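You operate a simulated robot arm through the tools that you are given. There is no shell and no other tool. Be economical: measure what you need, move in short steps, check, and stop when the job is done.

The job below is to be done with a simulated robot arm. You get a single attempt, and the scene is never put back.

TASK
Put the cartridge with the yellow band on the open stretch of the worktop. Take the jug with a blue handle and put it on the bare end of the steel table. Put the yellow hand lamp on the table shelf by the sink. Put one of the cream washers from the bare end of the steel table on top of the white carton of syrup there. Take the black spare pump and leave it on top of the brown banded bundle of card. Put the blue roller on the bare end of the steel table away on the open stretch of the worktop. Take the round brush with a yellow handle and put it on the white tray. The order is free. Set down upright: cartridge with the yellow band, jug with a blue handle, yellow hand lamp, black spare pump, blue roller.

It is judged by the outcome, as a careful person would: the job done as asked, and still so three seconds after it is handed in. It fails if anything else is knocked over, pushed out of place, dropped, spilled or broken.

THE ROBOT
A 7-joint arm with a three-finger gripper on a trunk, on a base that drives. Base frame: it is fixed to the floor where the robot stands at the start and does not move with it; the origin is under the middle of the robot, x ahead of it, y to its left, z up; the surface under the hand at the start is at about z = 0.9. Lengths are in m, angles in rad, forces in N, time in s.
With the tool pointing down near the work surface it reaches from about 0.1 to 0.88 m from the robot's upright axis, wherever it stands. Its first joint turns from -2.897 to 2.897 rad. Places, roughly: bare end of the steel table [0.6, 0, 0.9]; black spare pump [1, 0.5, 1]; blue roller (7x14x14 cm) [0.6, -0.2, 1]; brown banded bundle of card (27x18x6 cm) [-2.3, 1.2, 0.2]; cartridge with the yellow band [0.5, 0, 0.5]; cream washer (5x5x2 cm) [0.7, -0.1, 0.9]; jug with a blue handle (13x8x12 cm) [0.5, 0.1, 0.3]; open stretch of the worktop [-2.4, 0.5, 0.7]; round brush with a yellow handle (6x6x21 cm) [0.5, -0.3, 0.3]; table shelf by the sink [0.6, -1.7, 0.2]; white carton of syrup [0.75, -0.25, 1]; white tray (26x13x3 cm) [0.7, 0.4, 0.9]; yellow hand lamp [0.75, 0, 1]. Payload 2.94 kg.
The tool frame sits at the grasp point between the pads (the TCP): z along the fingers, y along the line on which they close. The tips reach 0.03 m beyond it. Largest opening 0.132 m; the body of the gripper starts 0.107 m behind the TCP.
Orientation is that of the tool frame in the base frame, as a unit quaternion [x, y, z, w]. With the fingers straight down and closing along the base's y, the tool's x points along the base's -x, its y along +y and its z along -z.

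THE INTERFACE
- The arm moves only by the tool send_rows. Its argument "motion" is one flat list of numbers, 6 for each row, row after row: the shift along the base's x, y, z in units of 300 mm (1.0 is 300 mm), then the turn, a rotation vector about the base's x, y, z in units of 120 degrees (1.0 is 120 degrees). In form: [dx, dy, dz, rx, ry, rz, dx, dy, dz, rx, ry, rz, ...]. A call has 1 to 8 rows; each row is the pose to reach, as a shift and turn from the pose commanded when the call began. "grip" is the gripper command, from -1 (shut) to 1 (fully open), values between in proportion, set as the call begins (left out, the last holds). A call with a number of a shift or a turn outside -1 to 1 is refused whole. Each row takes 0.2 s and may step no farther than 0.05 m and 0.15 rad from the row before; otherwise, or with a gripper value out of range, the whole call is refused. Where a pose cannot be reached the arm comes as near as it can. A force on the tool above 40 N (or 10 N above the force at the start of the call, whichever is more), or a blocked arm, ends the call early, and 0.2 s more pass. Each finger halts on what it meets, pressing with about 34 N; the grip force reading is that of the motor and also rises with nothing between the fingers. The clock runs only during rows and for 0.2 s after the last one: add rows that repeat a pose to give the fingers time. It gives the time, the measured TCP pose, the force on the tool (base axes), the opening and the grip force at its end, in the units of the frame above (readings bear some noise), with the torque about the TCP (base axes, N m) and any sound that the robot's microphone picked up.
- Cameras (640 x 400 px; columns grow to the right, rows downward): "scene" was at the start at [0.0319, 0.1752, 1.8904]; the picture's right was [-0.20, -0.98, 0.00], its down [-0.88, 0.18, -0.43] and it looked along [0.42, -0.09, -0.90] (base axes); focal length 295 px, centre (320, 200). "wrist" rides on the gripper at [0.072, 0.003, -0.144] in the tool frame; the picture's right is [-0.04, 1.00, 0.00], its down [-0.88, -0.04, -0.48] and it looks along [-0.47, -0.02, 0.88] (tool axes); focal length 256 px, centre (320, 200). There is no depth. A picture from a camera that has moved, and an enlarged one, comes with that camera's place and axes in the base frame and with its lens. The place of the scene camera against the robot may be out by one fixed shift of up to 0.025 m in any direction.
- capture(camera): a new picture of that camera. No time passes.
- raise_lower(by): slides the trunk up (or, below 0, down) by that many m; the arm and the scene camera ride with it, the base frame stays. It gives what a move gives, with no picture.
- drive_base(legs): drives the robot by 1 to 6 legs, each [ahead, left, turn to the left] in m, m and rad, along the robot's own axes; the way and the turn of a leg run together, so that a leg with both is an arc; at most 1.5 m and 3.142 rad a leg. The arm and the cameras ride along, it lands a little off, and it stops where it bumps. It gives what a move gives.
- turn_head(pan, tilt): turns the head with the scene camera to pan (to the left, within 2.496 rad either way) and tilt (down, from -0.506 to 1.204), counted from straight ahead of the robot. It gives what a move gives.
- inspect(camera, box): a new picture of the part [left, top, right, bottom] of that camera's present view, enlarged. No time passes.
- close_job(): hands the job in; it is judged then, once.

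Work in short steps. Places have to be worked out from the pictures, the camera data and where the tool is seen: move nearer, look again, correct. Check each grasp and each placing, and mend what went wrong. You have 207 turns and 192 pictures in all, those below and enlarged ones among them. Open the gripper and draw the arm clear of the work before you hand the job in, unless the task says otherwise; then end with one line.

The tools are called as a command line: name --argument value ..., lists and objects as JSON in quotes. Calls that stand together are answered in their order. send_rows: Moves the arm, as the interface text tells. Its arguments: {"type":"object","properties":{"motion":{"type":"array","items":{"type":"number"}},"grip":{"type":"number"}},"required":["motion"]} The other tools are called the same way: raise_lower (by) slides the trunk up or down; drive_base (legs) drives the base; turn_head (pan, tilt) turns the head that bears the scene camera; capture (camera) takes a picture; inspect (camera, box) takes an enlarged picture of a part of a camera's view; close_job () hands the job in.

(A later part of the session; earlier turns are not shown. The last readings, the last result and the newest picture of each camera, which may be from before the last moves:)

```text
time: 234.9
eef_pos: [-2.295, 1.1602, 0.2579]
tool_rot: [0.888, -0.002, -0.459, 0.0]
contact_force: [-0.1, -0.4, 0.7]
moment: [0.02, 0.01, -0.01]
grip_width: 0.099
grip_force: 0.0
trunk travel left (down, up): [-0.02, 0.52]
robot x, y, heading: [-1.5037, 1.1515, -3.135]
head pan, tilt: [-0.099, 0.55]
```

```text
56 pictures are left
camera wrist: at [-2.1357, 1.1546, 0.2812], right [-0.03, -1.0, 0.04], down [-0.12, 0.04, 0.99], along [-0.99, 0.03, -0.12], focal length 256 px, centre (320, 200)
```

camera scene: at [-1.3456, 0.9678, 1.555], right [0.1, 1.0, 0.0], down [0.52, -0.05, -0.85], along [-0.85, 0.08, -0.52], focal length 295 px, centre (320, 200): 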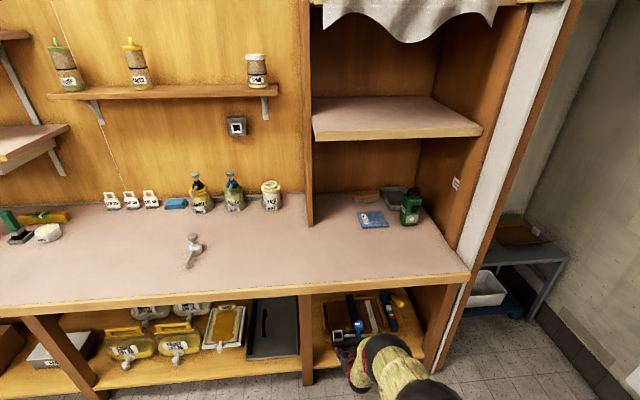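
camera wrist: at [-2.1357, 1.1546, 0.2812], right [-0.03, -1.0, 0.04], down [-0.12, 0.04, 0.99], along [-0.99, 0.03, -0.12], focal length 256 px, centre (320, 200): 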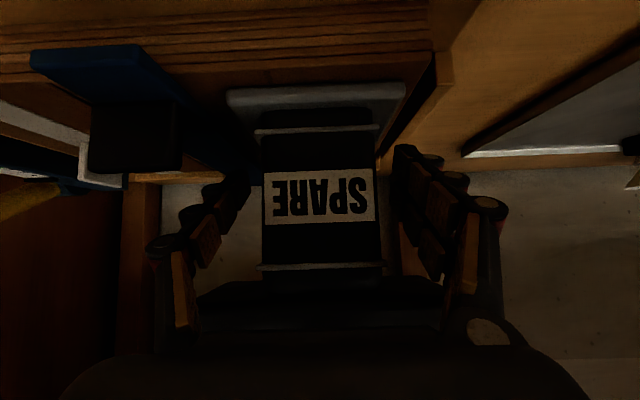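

Pump stands on the bundle. Withdraw along the tool axis and back off to verify.

send_rows --motion '[0.109, 0, 0.0765, 0, 0, 0, 0.218, 0, 0.153, 0, 0, 0, 0.327, 0, 0.2, 0, 0, 0, 0.45, 0, 0.22, 0, 0, 0]'

drive_base --legs '[[-0.55, 0, 0]]'

inspect --camera "scene" --box '[280, 180, 440, 300]'

```text
time: 235.9
eef_pos: [-2.1609, 1.1608, 0.3251]
tool_rot: [0.888, -0.004, -0.46, -0.001]
contact_force: [-0.5, 1.0, 0.6]
moment: [0.02, 0.0, 0.0]
grip_width: 0.0992
grip_force: 0.0
trunk travel left (down, up): [-0.02, 0.52]
robot x, y, heading: [-1.497, 1.1535, -3.135]
head pan, tilt: [-0.099, 0.55]
```

```text
time: 239.1
eef_pos: [-1.6069, 1.1635, 0.3245]
tool_rot: [0.888, -0.002, -0.46, -0.001]
contact_force: [-0.3, 0.3, 0.1]
moment: [-0.02, 0.02, 0.02]
grip_width: 0.0993
grip_force: 0.2
trunk travel left (down, up): [-0.02, 0.52]
robot x, y, heading: [-0.9485, 1.1593, -3.131]
head pan, tilt: [-0.099, 0.55]
```

```text
3.33 times, centred on (360, 240) of scene
camera zoom: at [-1.0064, 0.9756, 1.555], right [0.09, 1.0, 0.0], down [0.52, -0.05, -0.85], along [-0.85, 0.08, -0.52], focal length 984 px, centre (187, 67)
```

zoom: 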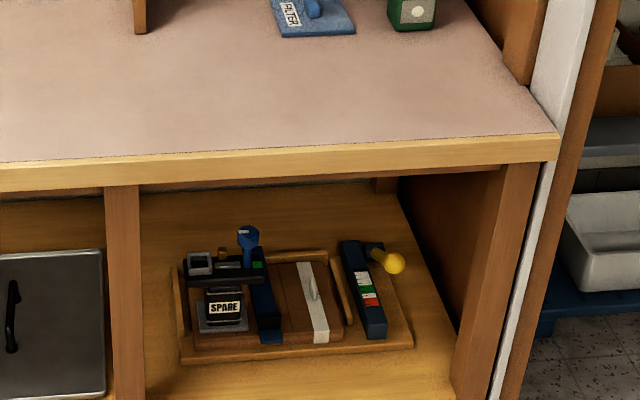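

Pump is well placed. Now the yellow-banded cartridge: turn back and go to the table's left front (−0.5, 0.5), tool low.

drive_base --legs '[[0, 0, 1.55], [0, 0, 1.58], [0.35, -0.66, 0]]'

turn_head --pan -0.45 --tilt 0.6

capture --camera "scene"

```text
time: 250.6
eef_pos: [0.0358, 0.4657, 0.3237]
tool_rot: [0.021, 0.888, -0.01, 0.46]
contact_force: [0.0, -0.4, -0.9]
moment: [0.02, -0.02, -0.01]
grip_width: 0.0988
grip_force: 0.1
trunk travel left (down, up): [-0.02, 0.52]
robot x, y, heading: [-0.6235, 0.4954, -0.034]
head pan, tilt: [-0.099, 0.55]
```

```text
time: 251.4
eef_pos: [0.0366, 0.4656, 0.324]
tool_rot: [0.022, 0.887, -0.011, 0.46]
contact_force: [0.6, -0.5, -0.1]
moment: [-0.01, 0.0, 0.0]
grip_width: 0.0989
grip_force: 0.1
trunk travel left (down, up): [-0.02, 0.52]
robot x, y, heading: [-0.6201, 0.4987, -0.038]
head pan, tilt: [-0.45, 0.6]
```

```text
54 pictures are left
camera scene: at [-0.5642, 0.6453, 1.5505], right [-0.46, -0.89, 0.0], down [-0.5, 0.26, -0.82], along [0.73, -0.38, -0.57], focal length 295 px, centre (320, 200)
```

scene: 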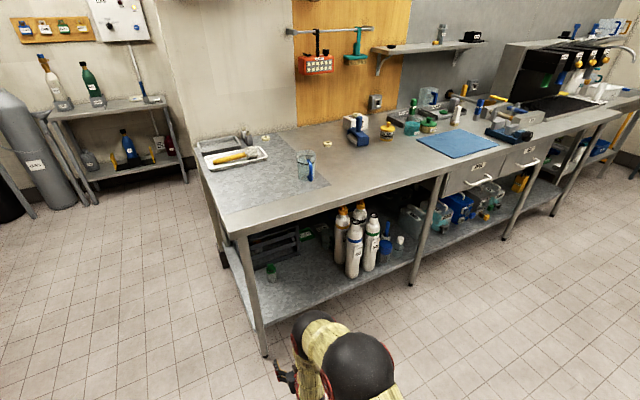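

inspect --camera "scene" --box '[230, 190, 430, 315]'

```text
3.20 times, centred on (330, 252) of scene
camera zoom: at [-0.5642, 0.6453, 1.5505], right [-0.46, -0.89, 0.0], down [-0.5, 0.26, -0.82], along [0.73, -0.38, -0.57], focal length 945 px, centre (288, 32)
```

zoom: 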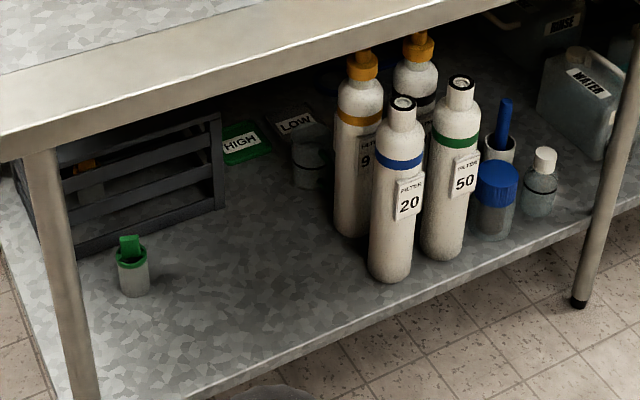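

Yellow-band cartridge ≈(0.50, −0.055), blue-band one ≈(0.377, −0.06). I'll approach from the left: tool yaw −70°, 25° down, z≈0.43. Reorient in free space.

send_rows --motion '[-0.0625, -0.125, 0.044, -0.0067, -0.009, -0.0697, -0.125, -0.25, 0.088, -0.0134, -0.018, -0.1395, -0.1875, -0.375, 0.132, -0.0201, -0.027, -0.2092, -0.25, -0.5, 0.176, -0.0268, -0.036, -0.279, -0.3125, -0.625, 0.22, -0.0336, -0.0451, -0.3487, -0.375, -0.75, 0.265, -0.0403, -0.0541, -0.4185, -0.4375, -0.875, 0.31, -0.047, -0.0631, -0.4882, -0.5, -1.0, 0.353, -0.0537, -0.0721, -0.558]' --grip 0.45

capture --camera "scene"

```text
time: 253.2
eef_pos: [-0.1143, 0.1667, 0.4305]
tool_rot: [0.483, 0.691, -0.308, 0.441]
contact_force: [0.4, 0.7, 0.9]
moment: [-0.04, -0.06, 0.02]
grip_width: 0.0955
grip_force: 0.0
trunk travel left (down, up): [-0.02, 0.52]
robot x, y, heading: [-0.6215, 0.4994, -0.033]
head pan, tilt: [-0.45, 0.6]
```

```text
52 pictures are left
camera scene: at [-0.5643, 0.6455, 1.5505], right [-0.47, -0.89, 0.0], down [-0.5, 0.26, -0.82], along [0.73, -0.38, -0.57], focal length 295 px, centre (320, 200)
```

scene: 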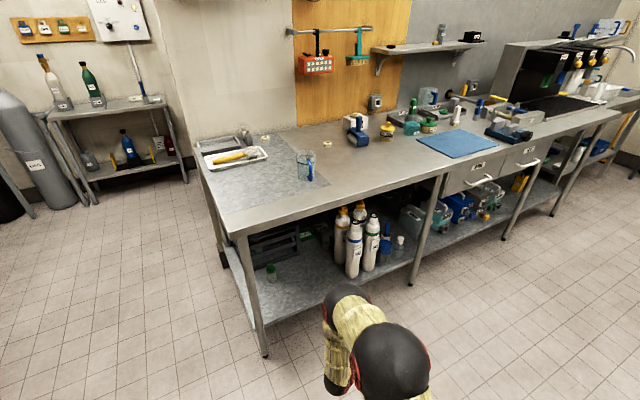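

Pose reached. Drive forward 0.42 m and look.

drive_base --legs '[[0.42, 0.03, 0.03]]'

capture --camera "wrist"

capture --camera "scene"

```text
time: 255.7
eef_pos: [0.2614, 0.2056, 0.4185]
tool_rot: [0.471, 0.707, -0.308, 0.429]
contact_force: [-0.1, 0.0, 0.1]
moment: [0.0, 0.0, 0.01]
grip_width: 0.0958
grip_force: 0.0
trunk travel left (down, up): [-0.02, 0.52]
robot x, y, heading: [-0.2269, 0.5221, -0.005]
head pan, tilt: [-0.45, 0.6]
stopped in leg 1: the robot was blocked; the commanded pose is now the measured one
```

```text
51 pictures are left
camera wrist: at [0.205, 0.3559, 0.4178], right [0.94, 0.35, 0.01], down [-0.02, 0.03, 1.0], along [0.35, -0.94, 0.04], focal length 256 px, centre (320, 200)
```

wrist: 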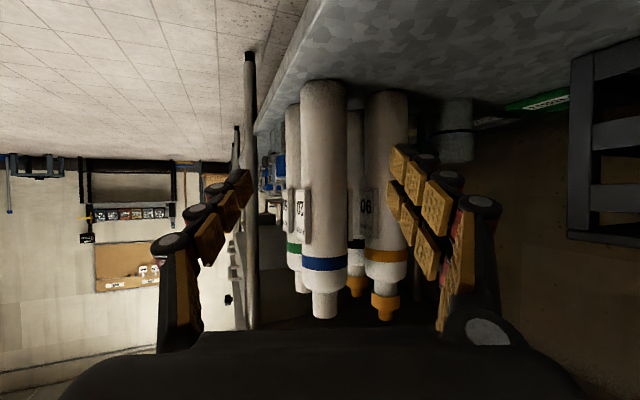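

```text
50 pictures are left
camera scene: at [-0.1828, 0.669, 1.5506], right [-0.44, -0.9, 0.0], down [-0.5, 0.25, -0.83], along [0.74, -0.36, -0.56], focal length 295 px, centre (320, 200)
```

scene: 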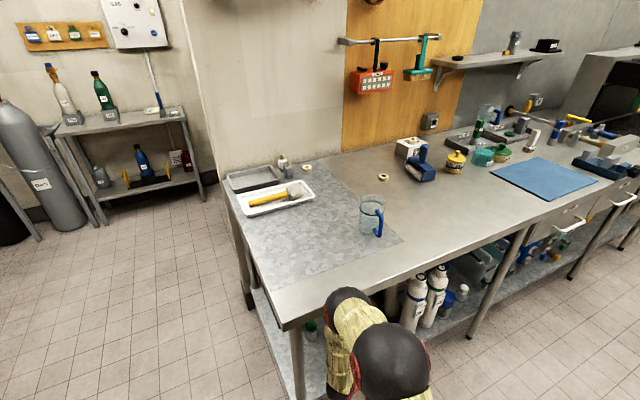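

The wrist ball bumped the table edge (it rides high). Back off, level the tool (0° tilt) so the wrist drops, and retry.

drive_base --legs '[[-0.15, 0, 0]]'

send_rows --motion '[0, 0, 0, -0.045, -0.0167, 0, 0, 0, 0, -0.09, -0.0334, 0, 0, 0, 0, -0.135, -0.05, 0, 0, 0, -0.02, -0.18, -0.0668, 0]'

drive_base --legs '[[0.15, 0, 0]]'

capture --camera "scene"

capture --camera "wrist"

```text
time: 257.1
eef_pos: [0.1141, 0.2068, 0.418]
tool_rot: [0.471, 0.707, -0.308, 0.428]
contact_force: [-0.2, 0.2, 0.5]
moment: [0.01, -0.03, -0.03]
grip_width: 0.0958
grip_force: 0.2
trunk travel left (down, up): [-0.02, 0.52]
robot x, y, heading: [-0.3803, 0.5157, -0.006]
head pan, tilt: [-0.45, 0.6]
```

```text
time: 258.1
eef_pos: [0.1156, 0.2076, 0.4132]
tool_rot: [0.401, 0.605, -0.401, 0.558]
contact_force: [-0.5, 0.1, 1.0]
moment: [0.06, 0.03, -0.05]
grip_width: 0.0954
grip_force: 0.2
trunk travel left (down, up): [-0.02, 0.52]
robot x, y, heading: [-0.3784, 0.519, -0.005]
head pan, tilt: [-0.45, 0.6]
```

```text
time: 259.4
eef_pos: [0.2601, 0.2079, 0.4125]
tool_rot: [0.402, 0.605, -0.401, 0.558]
contact_force: [-0.6, 0.2, -0.8]
moment: [0.0, 0.0, 0.04]
grip_width: 0.0955
grip_force: 0.0
trunk travel left (down, up): [-0.02, 0.52]
robot x, y, heading: [-0.2337, 0.5227, 0.007]
head pan, tilt: [-0.45, 0.6]
```

```text
49 pictures are left
camera scene: at [-0.1829, 0.6686, 1.5505], right [-0.44, -0.9, 0.0], down [-0.51, 0.25, -0.82], along [0.74, -0.36, -0.57], focal length 295 px, centre (320, 200)
```

scene: 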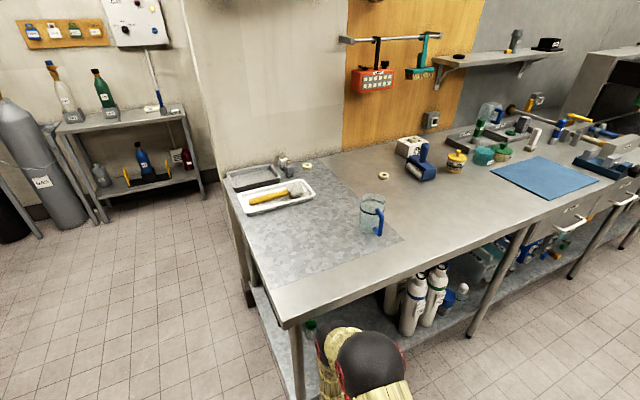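

```text
48 pictures are left
camera wrist: at [0.2087, 0.3443, 0.3489], right [0.93, 0.36, 0.01], down [-0.16, 0.4, 0.9], along [0.32, -0.85, 0.43], focal length 256 px, centre (320, 200)
```

wrist: 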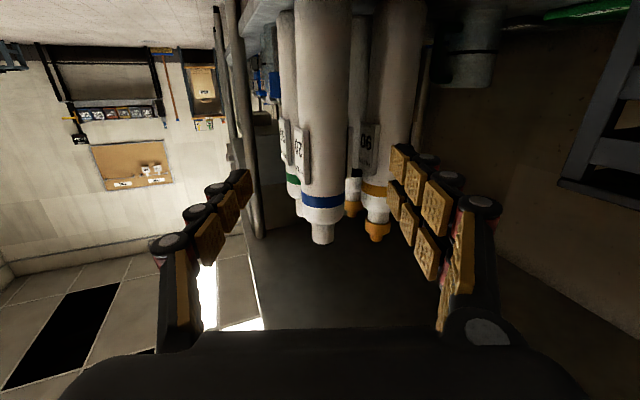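

The wrist now passes under. Yellow cartridge ray gives (0.50, −0.06); blue (0.37, −0.06). Move rigidly by base to the pre-grasp point.

drive_base --legs '[[0.1, -0.05, 0], [0.07, -0.04, 0]]'

capture --camera "wrist"

capture --camera "scene"

```text
time: 260.6
eef_pos: [0.2566, 0.1806, 0.3574]
tool_rot: [0.376, 0.649, -0.418, 0.513]
contact_force: [0.5, 0.0, -0.4]
moment: [-0.01, -0.03, 0.0]
grip_width: 0.0957
grip_force: 0.0
trunk travel left (down, up): [-0.02, 0.52]
robot x, y, heading: [-0.1582, 0.4724, -0.003]
head pan, tilt: [-0.45, 0.6]
stopped in leg 1: the robot was blocked; the commanded pose is now the measured one
```

```text
47 pictures are left
camera wrist: at [0.1952, 0.319, 0.3045], right [0.92, 0.37, -0.11], down [-0.04, 0.37, 0.93], along [0.38, -0.85, 0.36], focal length 256 px, centre (320, 200)
```

wrist: 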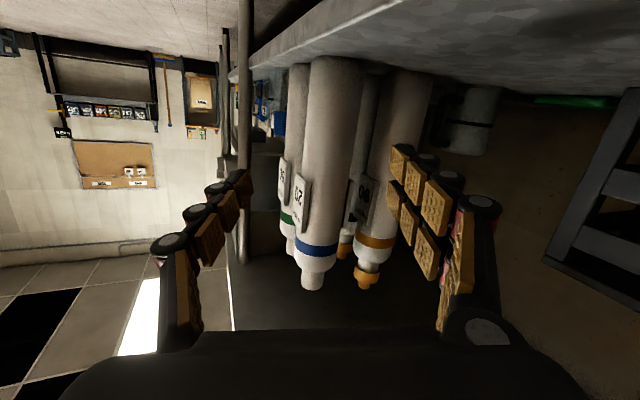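

```text
46 pictures are left
camera scene: at [-0.1124, 0.6263, 1.5518], right [-0.44, -0.9, 0.0], down [-0.51, 0.25, -0.83], along [0.74, -0.36, -0.56], focal length 295 px, centre (320, 200)
```

scene: 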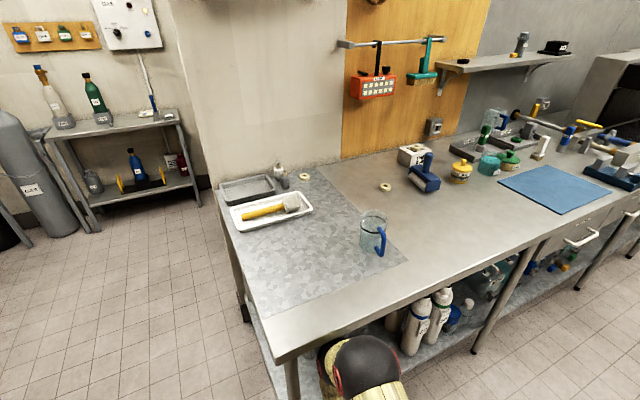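

The folded arm's elbow meets the table; I need to work from farther back with the arm extended. Back out, extend to ~0.75 m reach, then drive in.

drive_base --legs '[[-0.32, 0, 0]]'

send_rows --motion '[0.12, -0.02, 0.03, -0.0035, -0.0415, -0.0065, 0.24, -0.04, 0.06, -0.007, -0.083, -0.013, 0.36, -0.06, 0.1, -0.007, -0.083, -0.013, 0.5, -0.08, 0.13, -0.007, -0.083, -0.013, 0.64, -0.11, 0.16, -0.007, -0.083, -0.013, 0.78, -0.13, 0.19, -0.007, -0.083, -0.013]'

capture --camera "scene"

```text
time: 262.8
eef_pos: [-0.064, 0.1814, 0.3559]
tool_rot: [0.377, 0.648, -0.417, 0.514]
contact_force: [0.7, 0.1, -0.6]
moment: [-0.01, 0.01, -0.02]
grip_width: 0.0957
grip_force: 0.0
trunk travel left (down, up): [-0.02, 0.52]
robot x, y, heading: [-0.4836, 0.4754, 0.001]
head pan, tilt: [-0.45, 0.6]
```

```text
time: 264.2
eef_pos: [0.1703, 0.1438, 0.4125]
tool_rot: [0.415, 0.594, -0.395, 0.565]
contact_force: [-0.3, -0.1, -1.0]
moment: [-0.04, 0.0, 0.07]
grip_width: 0.0957
grip_force: 0.0
trunk travel left (down, up): [-0.02, 0.52]
robot x, y, heading: [-0.4821, 0.4799, -0.001]
head pan, tilt: [-0.45, 0.6]
```

```text
45 pictures are left
camera scene: at [-0.4315, 0.626, 1.5505], right [-0.44, -0.9, 0.0], down [-0.51, 0.25, -0.82], along [0.74, -0.36, -0.57], focal length 295 px, centre (320, 200)
```

scene: 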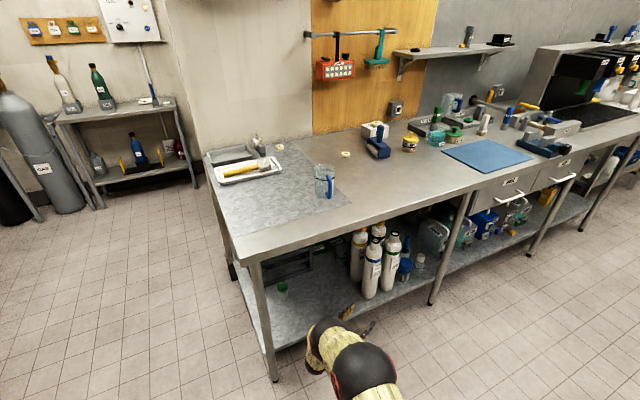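

Arm is stretched low now. Drive in 0.26 m.

drive_base --legs '[[0.26, -0.02, 0]]'

capture --camera "wrist"

capture --camera "scene"

```text
time: 266.1
eef_pos: [0.429, 0.1219, 0.4125]
tool_rot: [0.416, 0.593, -0.395, 0.565]
contact_force: [0.6, 0.2, -0.3]
moment: [0.05, 0.0, -0.01]
grip_width: 0.0958
grip_force: 0.0
trunk travel left (down, up): [-0.02, 0.52]
robot x, y, heading: [-0.2248, 0.4547, -0.002]
head pan, tilt: [-0.45, 0.6]
```

```text
44 pictures are left
camera wrist: at [0.3819, 0.2613, 0.3475], right [0.94, 0.34, 0.04], down [-0.18, 0.39, 0.9], along [0.29, -0.86, 0.43], focal length 256 px, centre (320, 200)
```

wrist: 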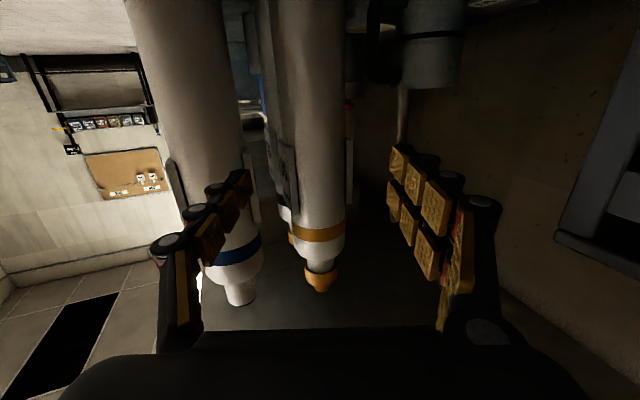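

```text
43 pictures are left
camera scene: at [-0.1718, 0.6049, 1.5504], right [-0.44, -0.9, 0.0], down [-0.51, 0.25, -0.82], along [0.74, -0.36, -0.57], focal length 295 px, centre (320, 200)
```

scene: 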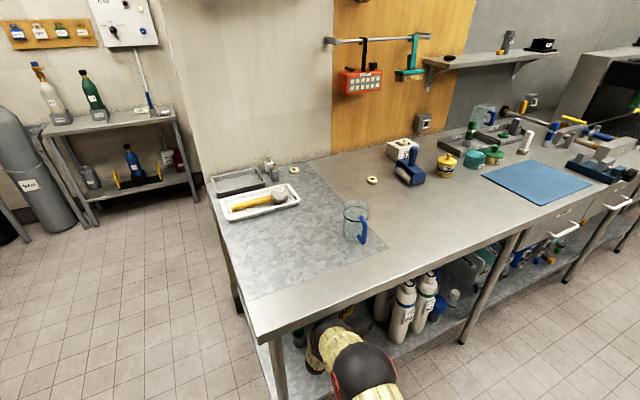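

No obstruction now. Yellow cartridge is nearly centred between the fingers, with the near finger heading into the gap to the blue one. Nudge 6 mm and advance 8 cm.

send_rows --motion '[-0.019, -0.007, 0, 0, 0, 0, 0.026, -0.132, 0, 0, 0, 0, 0.072, -0.258, 0, 0, 0, 0]' --grip 0.52

capture --camera "wrist"

```text
time: 266.9
eef_pos: [0.4495, 0.0467, 0.4102]
tool_rot: [0.416, 0.593, -0.395, 0.564]
contact_force: [-0.1, 0.9, -0.4]
moment: [0.0, -0.01, 0.02]
grip_width: 0.1
grip_force: 0.0
trunk travel left (down, up): [-0.02, 0.52]
robot x, y, heading: [-0.2277, 0.459, -0.001]
head pan, tilt: [-0.45, 0.6]
```

```text
42 pictures are left
camera wrist: at [0.4038, 0.1854, 0.3463], right [0.94, 0.34, 0.04], down [-0.18, 0.39, 0.9], along [0.29, -0.86, 0.43], focal length 256 px, centre (320, 200)
```

wrist: 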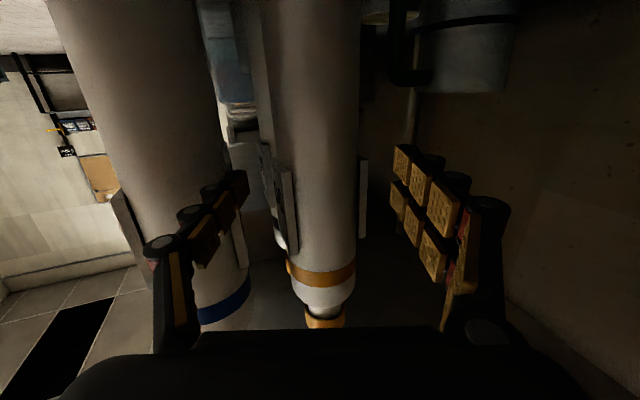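

Advance another 2.5 cm and recheck the gap.

send_rows --motion '[0.014, -0.039, 0, 0, 0, 0, 0.028, -0.078, 0, 0, 0, 0]'

capture --camera "wrist"

```text
time: 267.5
eef_pos: [0.4572, 0.0223, 0.4105]
tool_rot: [0.416, 0.594, -0.395, 0.564]
contact_force: [-0.1, 0.3, -0.6]
moment: [-0.01, -0.04, 0.02]
grip_width: 0.1004
grip_force: 0.1
trunk travel left (down, up): [-0.02, 0.52]
robot x, y, heading: [-0.2238, 0.4538, -0.0]
head pan, tilt: [-0.45, 0.6]
```

```text
41 pictures are left
camera wrist: at [0.4106, 0.1613, 0.3467], right [0.94, 0.34, 0.04], down [-0.18, 0.39, 0.9], along [0.29, -0.86, 0.43], focal length 256 px, centre (320, 200)
```

wrist: 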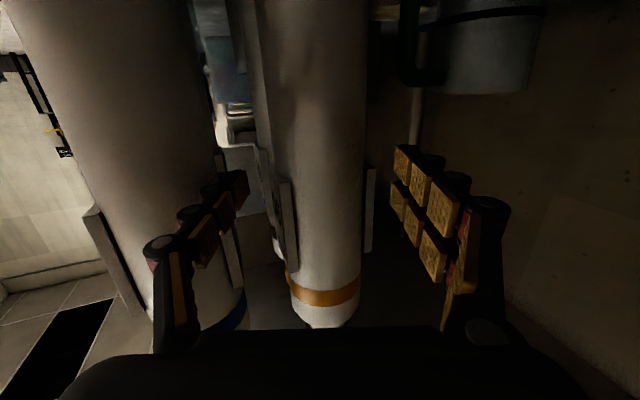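

send_rows --motion '[0.017, -0.047, 0, 0, 0, 0, 0.034, -0.094, 0, 0, 0, 0]'

capture --camera "wrist"

```text
time: 268.1
eef_pos: [0.4693, -0.0059, 0.4145]
tool_rot: [0.416, 0.593, -0.395, 0.565]
contact_force: [-0.3, 0.3, 0.9]
moment: [-0.03, 0.0, 0.04]
grip_width: 0.1003
grip_force: 0.0
trunk travel left (down, up): [-0.02, 0.52]
robot x, y, heading: [-0.2225, 0.4567, -0.008]
head pan, tilt: [-0.45, 0.6]
```

```text
40 pictures are left
camera wrist: at [0.4219, 0.1327, 0.3487], right [0.94, 0.34, 0.04], down [-0.18, 0.39, 0.9], along [0.29, -0.86, 0.43], focal length 256 px, centre (320, 200)
```

wrist: 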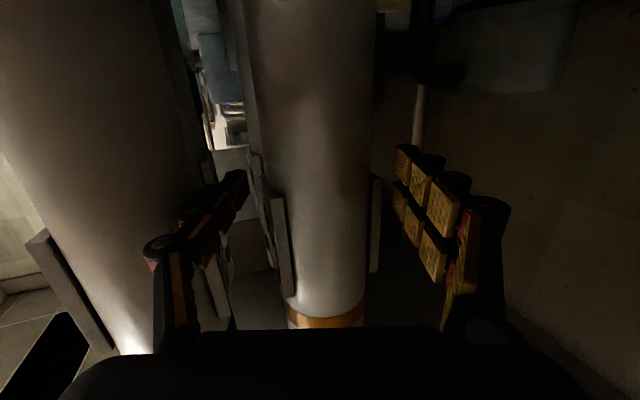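

The cartridge is now about at the pads. Advance 1.5 cm more and close.

send_rows --motion '[0.003, -0.027, 0, 0, 0, 0, 0.007, -0.053, 0, 0, 0, 0]'

send_rows --motion '[0, 0, 0, 0, 0, 0, 0, 0, 0, 0, 0, 0, 0, 0, 0, 0, 0, 0, 0, 0, 0, 0, 0, 0, 0, 0, 0, 0, 0, 0]' --grip -1

capture --camera "wrist"

```text
time: 268.7
eef_pos: [0.4717, -0.0218, 0.4134]
tool_rot: [0.416, 0.594, -0.394, 0.565]
contact_force: [0.2, 0.3, -0.4]
moment: [0.04, 0.01, 0.0]
grip_width: 0.1004
grip_force: 0.2
trunk travel left (down, up): [-0.02, 0.52]
robot x, y, heading: [-0.2217, 0.4562, -0.003]
head pan, tilt: [-0.45, 0.6]
```

```text
time: 269.9
eef_pos: [0.472, -0.0219, 0.413]
tool_rot: [0.416, 0.593, -0.395, 0.565]
contact_force: [2.5, 1.3, 1.4]
moment: [0.06, -0.12, 0.05]
grip_width: 0.0748
grip_force: 33.9
trunk travel left (down, up): [-0.02, 0.52]
robot x, y, heading: [-0.2244, 0.456, -0.006]
head pan, tilt: [-0.45, 0.6]
```

```text
39 pictures are left
camera wrist: at [0.4246, 0.1167, 0.3485], right [0.94, 0.34, 0.04], down [-0.18, 0.39, 0.9], along [0.29, -0.86, 0.43], focal length 256 px, centre (320, 200)
```

wrist: 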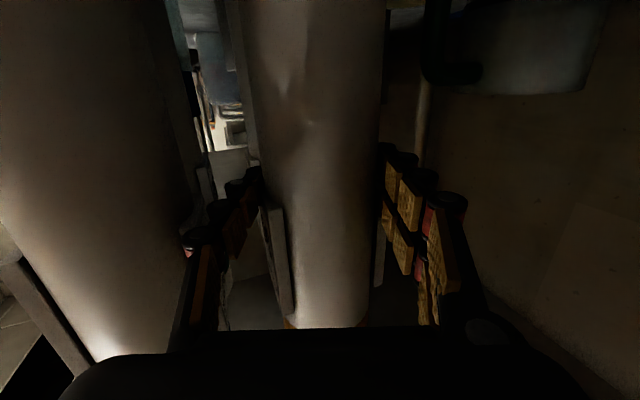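

Gripped at 75 mm. Lift 3 cm with the trunk and check.

raise_lower --by 0.03

capture --camera "wrist"

```text
time: 270.6
eef_pos: [0.4712, -0.0221, 0.4404]
tool_rot: [0.416, 0.594, -0.395, 0.564]
contact_force: [-1.0, 0.4, -4.7]
moment: [0.07, 0.02, 0.0]
grip_width: 0.0748
grip_force: 33.8
trunk travel left (down, up): [-0.05, 0.49]
robot x, y, heading: [-0.2261, 0.4565, -0.003]
head pan, tilt: [-0.45, 0.6]
```

```text
38 pictures are left
camera wrist: at [0.4236, 0.1168, 0.3771], right [0.94, 0.34, 0.04], down [-0.18, 0.39, 0.9], along [0.29, -0.86, 0.43], focal length 256 px, centre (320, 200)
```

wrist: 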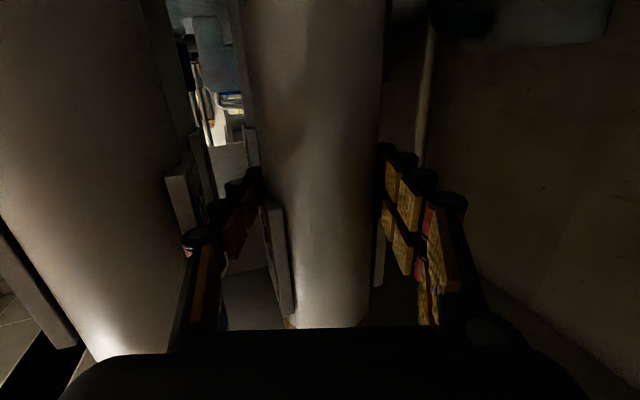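

Only ~0.5 kg and moving with the hand. Slide it out to the left (+y, slightly +x) with the arm to clear the blue one.

send_rows --motion '[0.03, 0.1, 0.01, 0, 0, 0, 0.06, 0.21, 0.02, 0, 0, 0, 0.07, 0.33, 0.02, 0, 0, 0, 0.07, 0.45, 0.02, 0, 0, 0, 0.07, 0.55, 0.02, 0, 0, 0]'

capture --camera "wrist"

capture --camera "scene"

```text
time: 272.0
eef_pos: [0.4532, 0.1222, 0.4148]
tool_rot: [0.414, 0.603, -0.415, 0.541]
contact_force: [-3.4, -0.3, 7.2]
moment: [-0.26, 0.28, -0.17]
grip_width: 0.0743
grip_force: 34.0
trunk travel left (down, up): [-0.05, 0.49]
robot x, y, heading: [-0.2261, 0.4494, -0.019]
head pan, tilt: [-0.45, 0.6]
stopped in row 5: the arm was blocked; the commanded pose is now the measured one
```

```text
37 pictures are left
camera wrist: at [0.406, 0.2626, 0.3534], right [0.95, 0.31, -0.01], down [-0.12, 0.39, 0.91], along [0.29, -0.87, 0.41], focal length 256 px, centre (320, 200)
```

wrist: 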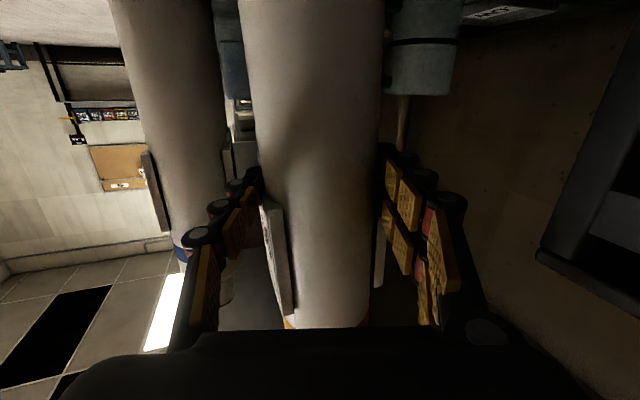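

```text
36 pictures are left
camera scene: at [-0.1651, 0.5982, 1.5829], right [-0.45, -0.89, 0.0], down [-0.51, 0.26, -0.82], along [0.73, -0.37, -0.57], focal length 295 px, centre (320, 200)
```

scene: 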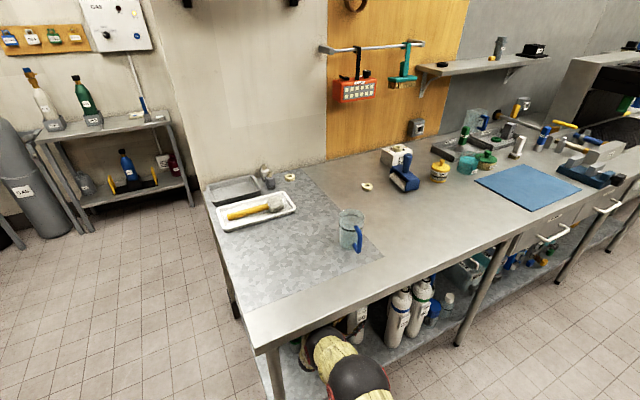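

Arm is pressing the table edge again; ease the base back 5 cm, then raise slightly and look.

drive_base --legs '[[-0.05, 0.02, 0.01]]'

send_rows --motion '[0, 0.03, 0.05, 0, 0, 0, 0, 0.06, 0.1, 0, 0, 0]'

capture --camera "wrist"

```text
time: 272.9
eef_pos: [0.4131, 0.1506, 0.4221]
tool_rot: [0.413, 0.602, -0.408, 0.548]
contact_force: [0.6, -0.7, -5.0]
moment: [0.03, 0.05, -0.01]
grip_width: 0.0746
grip_force: 33.9
trunk travel left (down, up): [-0.05, 0.49]
robot x, y, heading: [-0.274, 0.4739, -0.011]
head pan, tilt: [-0.45, 0.6]
```

```text
time: 273.6
eef_pos: [0.4132, 0.171, 0.4509]
tool_rot: [0.414, 0.602, -0.409, 0.547]
contact_force: [0.3, 0.0, -5.6]
moment: [0.02, 0.04, 0.04]
grip_width: 0.0746
grip_force: 34.0
trunk travel left (down, up): [-0.05, 0.49]
robot x, y, heading: [-0.2693, 0.4724, -0.008]
head pan, tilt: [-0.45, 0.6]
```

```text
35 pictures are left
camera wrist: at [0.366, 0.3092, 0.3891], right [0.95, 0.32, 0.0], down [-0.14, 0.39, 0.91], along [0.29, -0.86, 0.42], focal length 256 px, centre (320, 200)
```

wrist: 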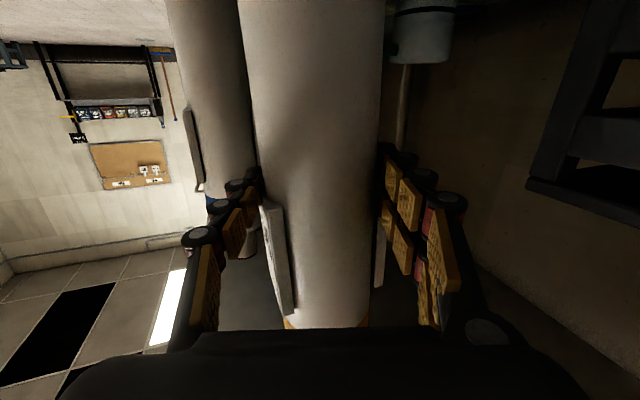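

Free and lifted, cartridge well clear at y≈0.16. Drive back and verify the shelf.

drive_base --legs '[[-0.5, 0.02, 0]]'

capture --camera "scene"

inspect --camera "scene" --box '[300, 190, 480, 320]'

```text
time: 276.5
eef_pos: [-0.0894, 0.1964, 0.4518]
tool_rot: [0.413, 0.602, -0.408, 0.548]
contact_force: [-0.3, -0.1, -4.4]
moment: [0.05, 0.03, -0.01]
grip_width: 0.0745
grip_force: 33.8
trunk travel left (down, up): [-0.05, 0.49]
robot x, y, heading: [-0.779, 0.4959, -0.009]
head pan, tilt: [-0.45, 0.6]
```

```text
34 pictures are left
camera scene: at [-0.7252, 0.6457, 1.5805], right [-0.44, -0.9, 0.0], down [-0.51, 0.25, -0.82], along [0.74, -0.36, -0.57], focal length 295 px, centre (320, 200)
```

scene: 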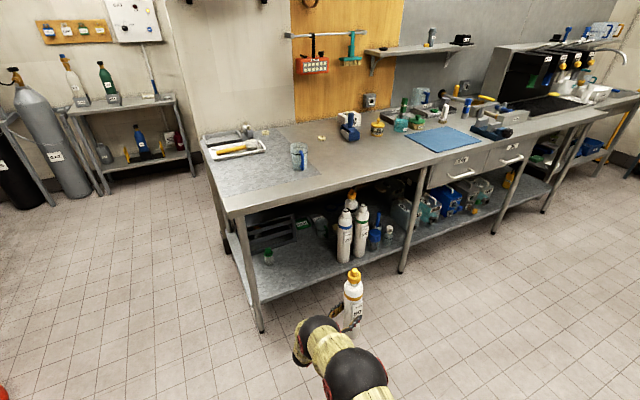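

```text
3.08 times, centred on (390, 255) of scene
camera zoom: at [-0.7252, 0.6457, 1.5805], right [-0.44, -0.9, 0.0], down [-0.51, 0.25, -0.82], along [0.74, -0.36, -0.57], focal length 909 px, centre (105, 31)
```

zoom: 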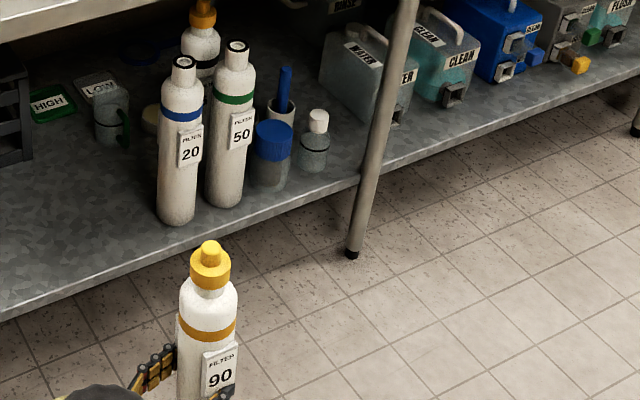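

Clean: the cartridge hangs upright, others untouched. Raise and turn toward the worktop.

raise_lower --by 0.4

send_rows --motion '[0, 0, 0.12, 0, 0, 0, 0, 0, 0.24, 0, 0, 0, 0, 0, 0.36, 0, 0, 0, 0, 0, 0.5, 0, 0, 0]'

drive_base --legs '[[-0.1, 0, 0], [0, 0, 1.57], [0, 0, 1.57]]'

turn_head --pan 0.1 --tilt 0.65

capture --camera "scene"

```text
time: 280.4
eef_pos: [-0.091, 0.1957, 0.8511]
tool_rot: [0.413, 0.603, -0.407, 0.548]
contact_force: [0.4, -0.5, -4.1]
moment: [0.05, 0.02, -0.03]
grip_width: 0.0747
grip_force: 33.8
trunk travel left (down, up): [-0.45, 0.09]
robot x, y, heading: [-0.7795, 0.4983, -0.009]
head pan, tilt: [-0.45, 0.6]
```

```text
time: 281.4
eef_pos: [-0.0925, 0.1948, 0.9992]
tool_rot: [0.412, 0.603, -0.407, 0.549]
contact_force: [-1.5, -1.1, -5.8]
moment: [0.02, 0.01, 0.09]
grip_width: 0.0745
grip_force: 33.8
trunk travel left (down, up): [-0.45, 0.09]
robot x, y, heading: [-0.7776, 0.4986, -0.005]
head pan, tilt: [-0.45, 0.6]
```

```text
time: 290.3
eef_pos: [-1.5776, 0.7658, 1.0003]
tool_rot: [0.612, -0.398, -0.558, -0.394]
contact_force: [0.5, -0.6, -4.5]
moment: [-0.14, -0.02, 0.0]
grip_width: 0.0747
grip_force: 33.8
trunk travel left (down, up): [-0.45, 0.09]
robot x, y, heading: [-0.8738, 0.4959, -3.099]
head pan, tilt: [-0.45, 0.6]
```

```text
time: 291.2
eef_pos: [-1.5773, 0.767, 1.0008]
tool_rot: [0.612, -0.399, -0.558, -0.395]
contact_force: [0.3, -0.2, -4.4]
moment: [-0.1, -0.04, -0.02]
grip_width: 0.0744
grip_force: 34.2
trunk travel left (down, up): [-0.45, 0.09]
robot x, y, heading: [-0.8782, 0.4969, -3.099]
head pan, tilt: [0.099, 0.649]
```

```text
32 pictures are left
camera scene: at [-0.925, 0.2944, 1.9762], right [-0.14, 0.99, 0.0], down [0.6, 0.09, -0.8], along [-0.79, -0.11, -0.6], focal length 295 px, centre (320, 200)
```

scene: 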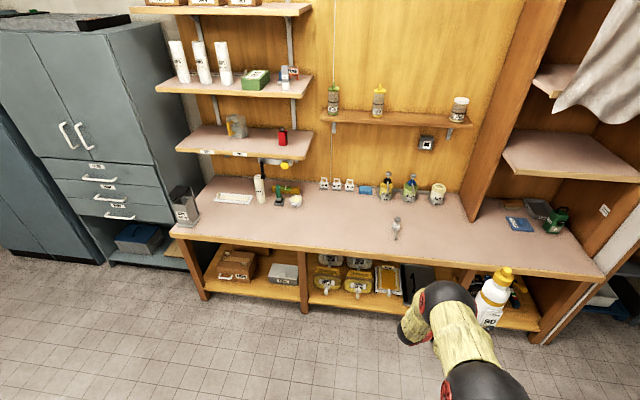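

The open stretch lies around (−2.4, 0.5) with a small tap-like item at ≈(−2.29, 0.56). I'll set the cartridge at ≈(−2.37, 0.38). Drive in.

drive_base --legs '[[0, 0.363, 0], [0.62, 0, 0]]'

turn_head --pan -0.2 --tilt 0.8

capture --camera "scene"

```text
time: 296.7
eef_pos: [-2.2005, 0.3773, 0.9997]
tool_rot: [0.613, -0.396, -0.559, -0.393]
contact_force: [-0.3, 0.6, -4.2]
moment: [-0.06, -0.06, -0.01]
grip_width: 0.0747
grip_force: 33.8
trunk travel left (down, up): [-0.45, 0.09]
robot x, y, heading: [-1.5005, 0.1129, -3.1]
head pan, tilt: [0.099, 0.649]
```

```text
time: 297.5
eef_pos: [-2.2001, 0.3789, 1.0006]
tool_rot: [0.613, -0.396, -0.559, -0.392]
contact_force: [-0.5, 0.4, -4.6]
moment: [-0.07, -0.03, -0.01]
grip_width: 0.0745
grip_force: 34.3
trunk travel left (down, up): [-0.45, 0.09]
robot x, y, heading: [-1.5009, 0.1143, -3.09]
head pan, tilt: [-0.201, 0.799]
```

```text
31 pictures are left
camera scene: at [-1.5388, -0.0649, 1.9637], right [0.15, 0.99, 0.0], down [0.71, -0.11, -0.7], along [-0.69, 0.1, -0.72], focal length 295 px, centre (320, 200)
```

scene: 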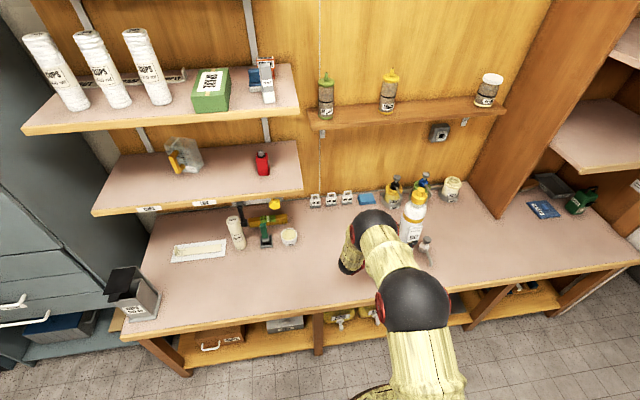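

Forward 0.15 m more, then lower toward contact (expected TCP z≈0.90).

drive_base --legs '[[0.15, 0, 0]]'

send_rows --motion '[0, 0, -0.1, 0, 0, 0, 0, 0, -0.2, 0, 0, 0, 0, 0, -0.27, 0, 0, 0]'

capture --camera "wrist"

inspect --camera "scene" --box '[310, 160, 490, 300]'

```text
time: 298.8
eef_pos: [-2.3504, 0.3725, 1.0]
tool_rot: [0.614, -0.396, -0.559, -0.393]
contact_force: [-0.9, 0.2, -4.8]
moment: [-0.07, -0.02, -0.04]
grip_width: 0.0746
grip_force: 33.5
trunk travel left (down, up): [-0.45, 0.09]
robot x, y, heading: [-1.6471, 0.1083, -3.092]
head pan, tilt: [-0.201, 0.799]
```

```text
time: 299.6
eef_pos: [-2.3493, 0.373, 0.9197]
tool_rot: [0.612, -0.397, -0.559, -0.393]
contact_force: [-1.5, 0.2, -4.8]
moment: [-0.1, -0.03, -0.08]
grip_width: 0.0744
grip_force: 33.2
trunk travel left (down, up): [-0.45, 0.09]
robot x, y, heading: [-1.6459, 0.1044, -3.093]
head pan, tilt: [-0.201, 0.799]
```

```text
30 pictures are left
camera wrist: at [-2.2929, 0.2335, 0.8568], right [-0.93, -0.38, 0.01], down [0.16, -0.38, 0.91], along [-0.34, 0.84, 0.42], focal length 256 px, centre (320, 200)
```

wrist: 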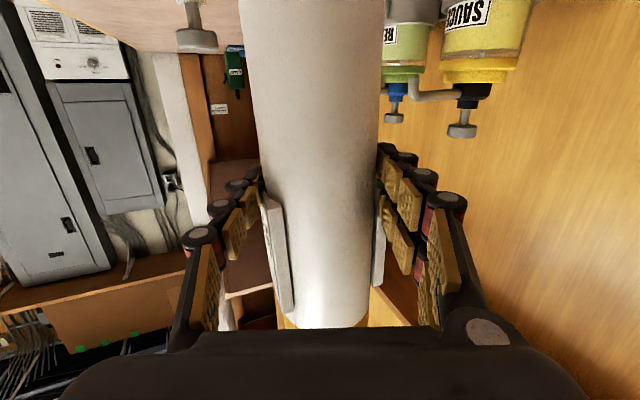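

```text
2.86 times, centred on (400, 230) of scene
camera zoom: at [-1.6871, -0.072, 1.9636], right [0.15, 0.99, 0.0], down [0.71, -0.11, -0.7], along [-0.69, 0.11, -0.72], focal length 844 px, centre (91, 114)
```

zoom: 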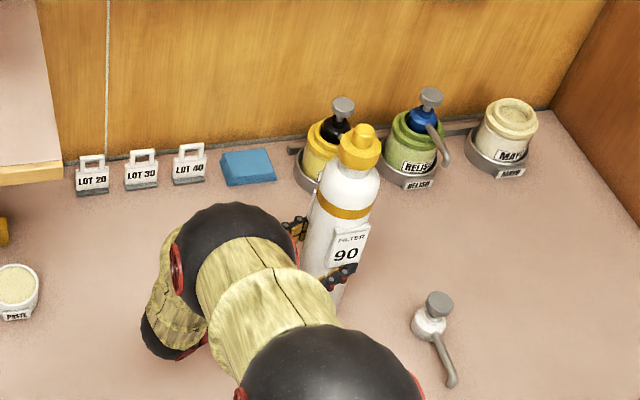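

Clear all round. Lower in small steps to contact.

send_rows --motion '[0, 0, -0.02, 0, 0, 0, 0, 0, -0.035, 0, 0, 0, 0, 0, -0.05, 0, 0, 0, 0, 0, -0.065, 0, 0, 0, 0, 0, -0.08, 0, 0, 0, 0, 0, -0.095, 0, 0, 0]'

```text
time: 301.0
eef_pos: [-2.3485, 0.3721, 0.8968]
tool_rot: [0.61, -0.397, -0.563, -0.392]
contact_force: [1.8, 2.0, 30.1]
moment: [0.37, 1.07, -0.11]
grip_width: 0.0755
grip_force: 34.0
trunk travel left (down, up): [-0.45, 0.09]
robot x, y, heading: [-1.6432, 0.1035, -3.096]
head pan, tilt: [-0.201, 0.799]
```

Contact at z≈0.897. Ease off, then release.

send_rows --motion '[0, 0, 0.012, 0, 0, 0, 0, 0, 0.018, 0, 0, 0]'

send_rows --motion '[0, 0, 0, 0, 0, 0, 0, 0, 0, 0, 0, 0, 0, 0, 0, 0, 0, 0]' --grip 0.6

capture --camera "wrist"

```text
time: 301.6
eef_pos: [-2.3467, 0.3718, 0.8958]
tool_rot: [0.615, -0.396, -0.559, -0.392]
contact_force: [-4.3, 2.2, 10.6]
moment: [0.22, 1.26, -0.07]
grip_width: 0.075
grip_force: 33.5
trunk travel left (down, up): [-0.45, 0.09]
robot x, y, heading: [-1.6422, 0.1064, -3.094]
head pan, tilt: [-0.201, 0.799]
```

```text
time: 302.4
eef_pos: [-2.3469, 0.3724, 0.8955]
tool_rot: [0.614, -0.396, -0.559, -0.392]
contact_force: [-0.6, 0.4, 0.2]
moment: [0.03, -0.01, -0.01]
grip_width: 0.1056
grip_force: 0.0
trunk travel left (down, up): [-0.45, 0.09]
robot x, y, heading: [-1.6466, 0.1086, -3.093]
head pan, tilt: [-0.201, 0.799]
```

```text
28 pictures are left
camera wrist: at [-2.2914, 0.2328, 0.834], right [-0.93, -0.38, 0.0], down [0.16, -0.38, 0.91], along [-0.34, 0.84, 0.42], focal length 256 px, centre (320, 200)
```

wrist: 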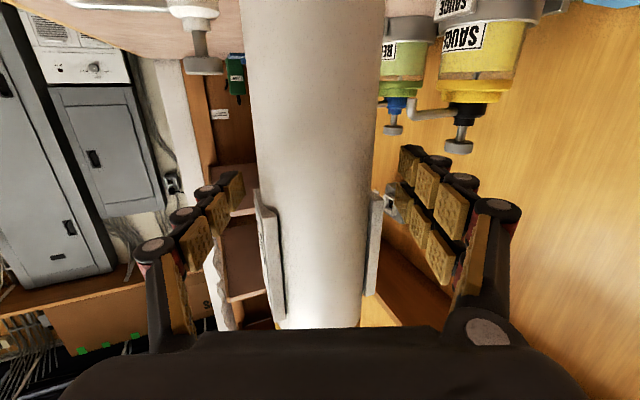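

Cartridge stands free. Withdraw along the tool axis, then raise and back off.

send_rows --motion '[0.056, -0.139, 0, 0, 0, 0, 0.113, -0.277, 0, 0, 0, 0, 0.169, -0.416, 0, 0, 0, 0, 0.226, -0.554, 0.03, 0, 0, 0, 0.33, -0.6, 0.12, 0, 0, 0, 0.45, -0.6, 0.22, 0, 0, 0]'

drive_base --legs '[[-0.6, 0, 0]]'

capture --camera "scene"

```text
time: 303.8
eef_pos: [-2.2127, 0.1905, 0.9634]
tool_rot: [0.613, -0.396, -0.56, -0.392]
contact_force: [0.6, -0.2, 0.2]
moment: [-0.03, 0.0, 0.03]
grip_width: 0.1058
grip_force: 0.1
trunk travel left (down, up): [-0.45, 0.09]
robot x, y, heading: [-1.6461, 0.107, -3.094]
head pan, tilt: [-0.201, 0.799]
```

```text
time: 307.2
eef_pos: [-1.6096, 0.2201, 0.9634]
tool_rot: [0.612, -0.398, -0.559, -0.394]
contact_force: [0.4, 0.0, 0.4]
moment: [-0.04, 0.02, 0.02]
grip_width: 0.1057
grip_force: 0.1
trunk travel left (down, up): [-0.45, 0.09]
robot x, y, heading: [-1.0428, 0.1334, -3.095]
head pan, tilt: [-0.201, 0.799]
```

```text
27 pictures are left
camera scene: at [-1.0823, -0.0436, 1.9637], right [0.15, 0.99, 0.0], down [0.71, -0.11, -0.7], along [-0.69, 0.11, -0.72], focal length 295 px, centre (320, 200)
```

scene: 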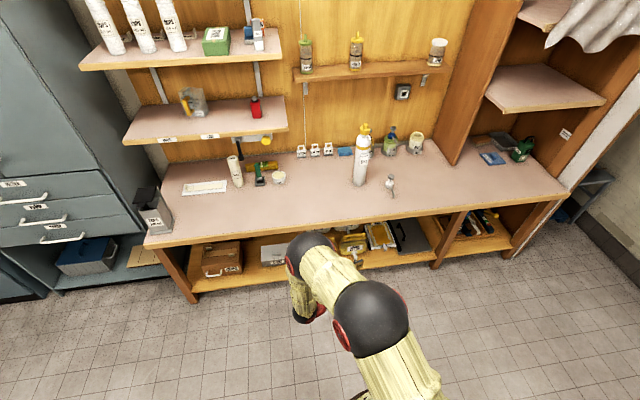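

Cartridge stands on the open stretch. Last item: the roller. Turn back to the table and straighten the tool to vertical.

drive_base --legs '[[0, 0, 1.57], [0, 0, 1.525], [0.5, -0.33, 0]]'

send_rows --motion '[0, 0, 0.1, 0.0322, 0.0433, 0.0326, 0, 0, 0.2, 0.0644, 0.0866, 0.0653, 0, 0, 0.3, 0.0966, 0.1299, 0.0979, 0, 0, 0.4, 0.1289, 0.1731, 0.1306, 0, 0, 0.5, 0.1611, 0.2164, 0.1632, 0, 0, 0.6, 0.1933, 0.2597, 0.1959, 0, 0, 0.7, 0.2255, 0.303, 0.2285]'

send_rows --motion '[0, 0, 0.03, 0.0322, 0.0433, 0.0326, 0, 0, 0.06, 0.0644, 0.0866, 0.0653, 0, 0, 0.08, 0.0966, 0.1299, 0.0979, 0, 0, 0.1, 0.1289, 0.1731, 0.1306, 0, 0, 0.1, 0.1611, 0.2164, 0.1632, 0, 0, 0.1, 0.1933, 0.2597, 0.1959, 0, 0, 0.1, 0.2255, 0.303, 0.2285]'

turn_head --pan -0.1 --tilt 0.8

capture --camera "scene"

```text
time: 318.1
eef_pos: [0.0051, -0.3254, 0.9637]
tool_rot: [0.416, 0.6, -0.411, 0.545]
contact_force: [0.1, 0.5, 0.5]
moment: [-0.02, 0.02, 0.01]
grip_width: 0.1059
grip_force: 0.0
trunk travel left (down, up): [-0.45, 0.09]
robot x, y, heading: [-0.558, -0.2047, -0.01]
head pan, tilt: [-0.201, 0.799]
```

```text
time: 319.7
eef_pos: [0.0021, -0.3251, 1.1736]
tool_rot: [0.233, 0.894, -0.231, 0.305]
contact_force: [-1.5, -0.3, -0.6]
moment: [0.0, -0.01, 0.0]
grip_width: 0.1057
grip_force: 0.0
trunk travel left (down, up): [-0.45, 0.09]
robot x, y, heading: [-0.5578, -0.2066, -0.018]
head pan, tilt: [-0.201, 0.799]
```

```text
time: 321.3
eef_pos: [0.0036, -0.3252, 1.2036]
tool_rot: [0.069, 0.991, -0.072, 0.09]
contact_force: [-0.1, 0.1, 0.6]
moment: [0.0, -0.03, -0.03]
grip_width: 0.1057
grip_force: 0.1
out of reach, approached as far as the arm can: row 6, 7
trunk travel left (down, up): [-0.45, 0.09]
robot x, y, heading: [-0.5551, -0.2056, -0.016]
head pan, tilt: [-0.201, 0.799]
```

```text
time: 322.0
eef_pos: [0.003, -0.3258, 1.2048]
tool_rot: [0.07, 0.991, -0.072, 0.09]
contact_force: [-0.4, -0.3, 0.1]
moment: [0.0, -0.02, 0.01]
grip_width: 0.1055
grip_force: 0.1
trunk travel left (down, up): [-0.45, 0.09]
robot x, y, heading: [-0.5553, -0.204, -0.015]
head pan, tilt: [-0.099, 0.799]
```

```text
26 pictures are left
camera scene: at [-0.5019, -0.0261, 1.9637], right [-0.12, -0.99, 0.0], down [-0.71, 0.08, -0.7], along [0.69, -0.08, -0.72], focal length 295 px, centre (320, 200)
```

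scene: 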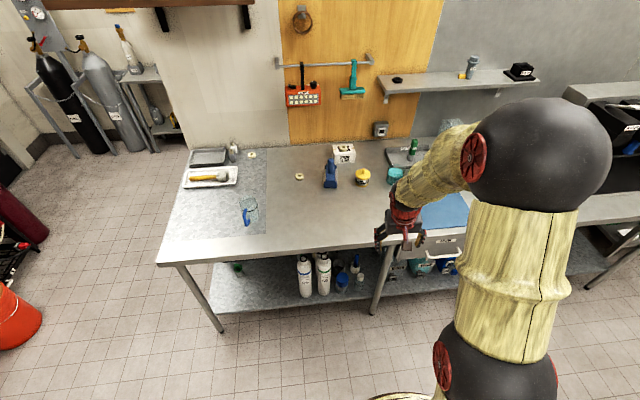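

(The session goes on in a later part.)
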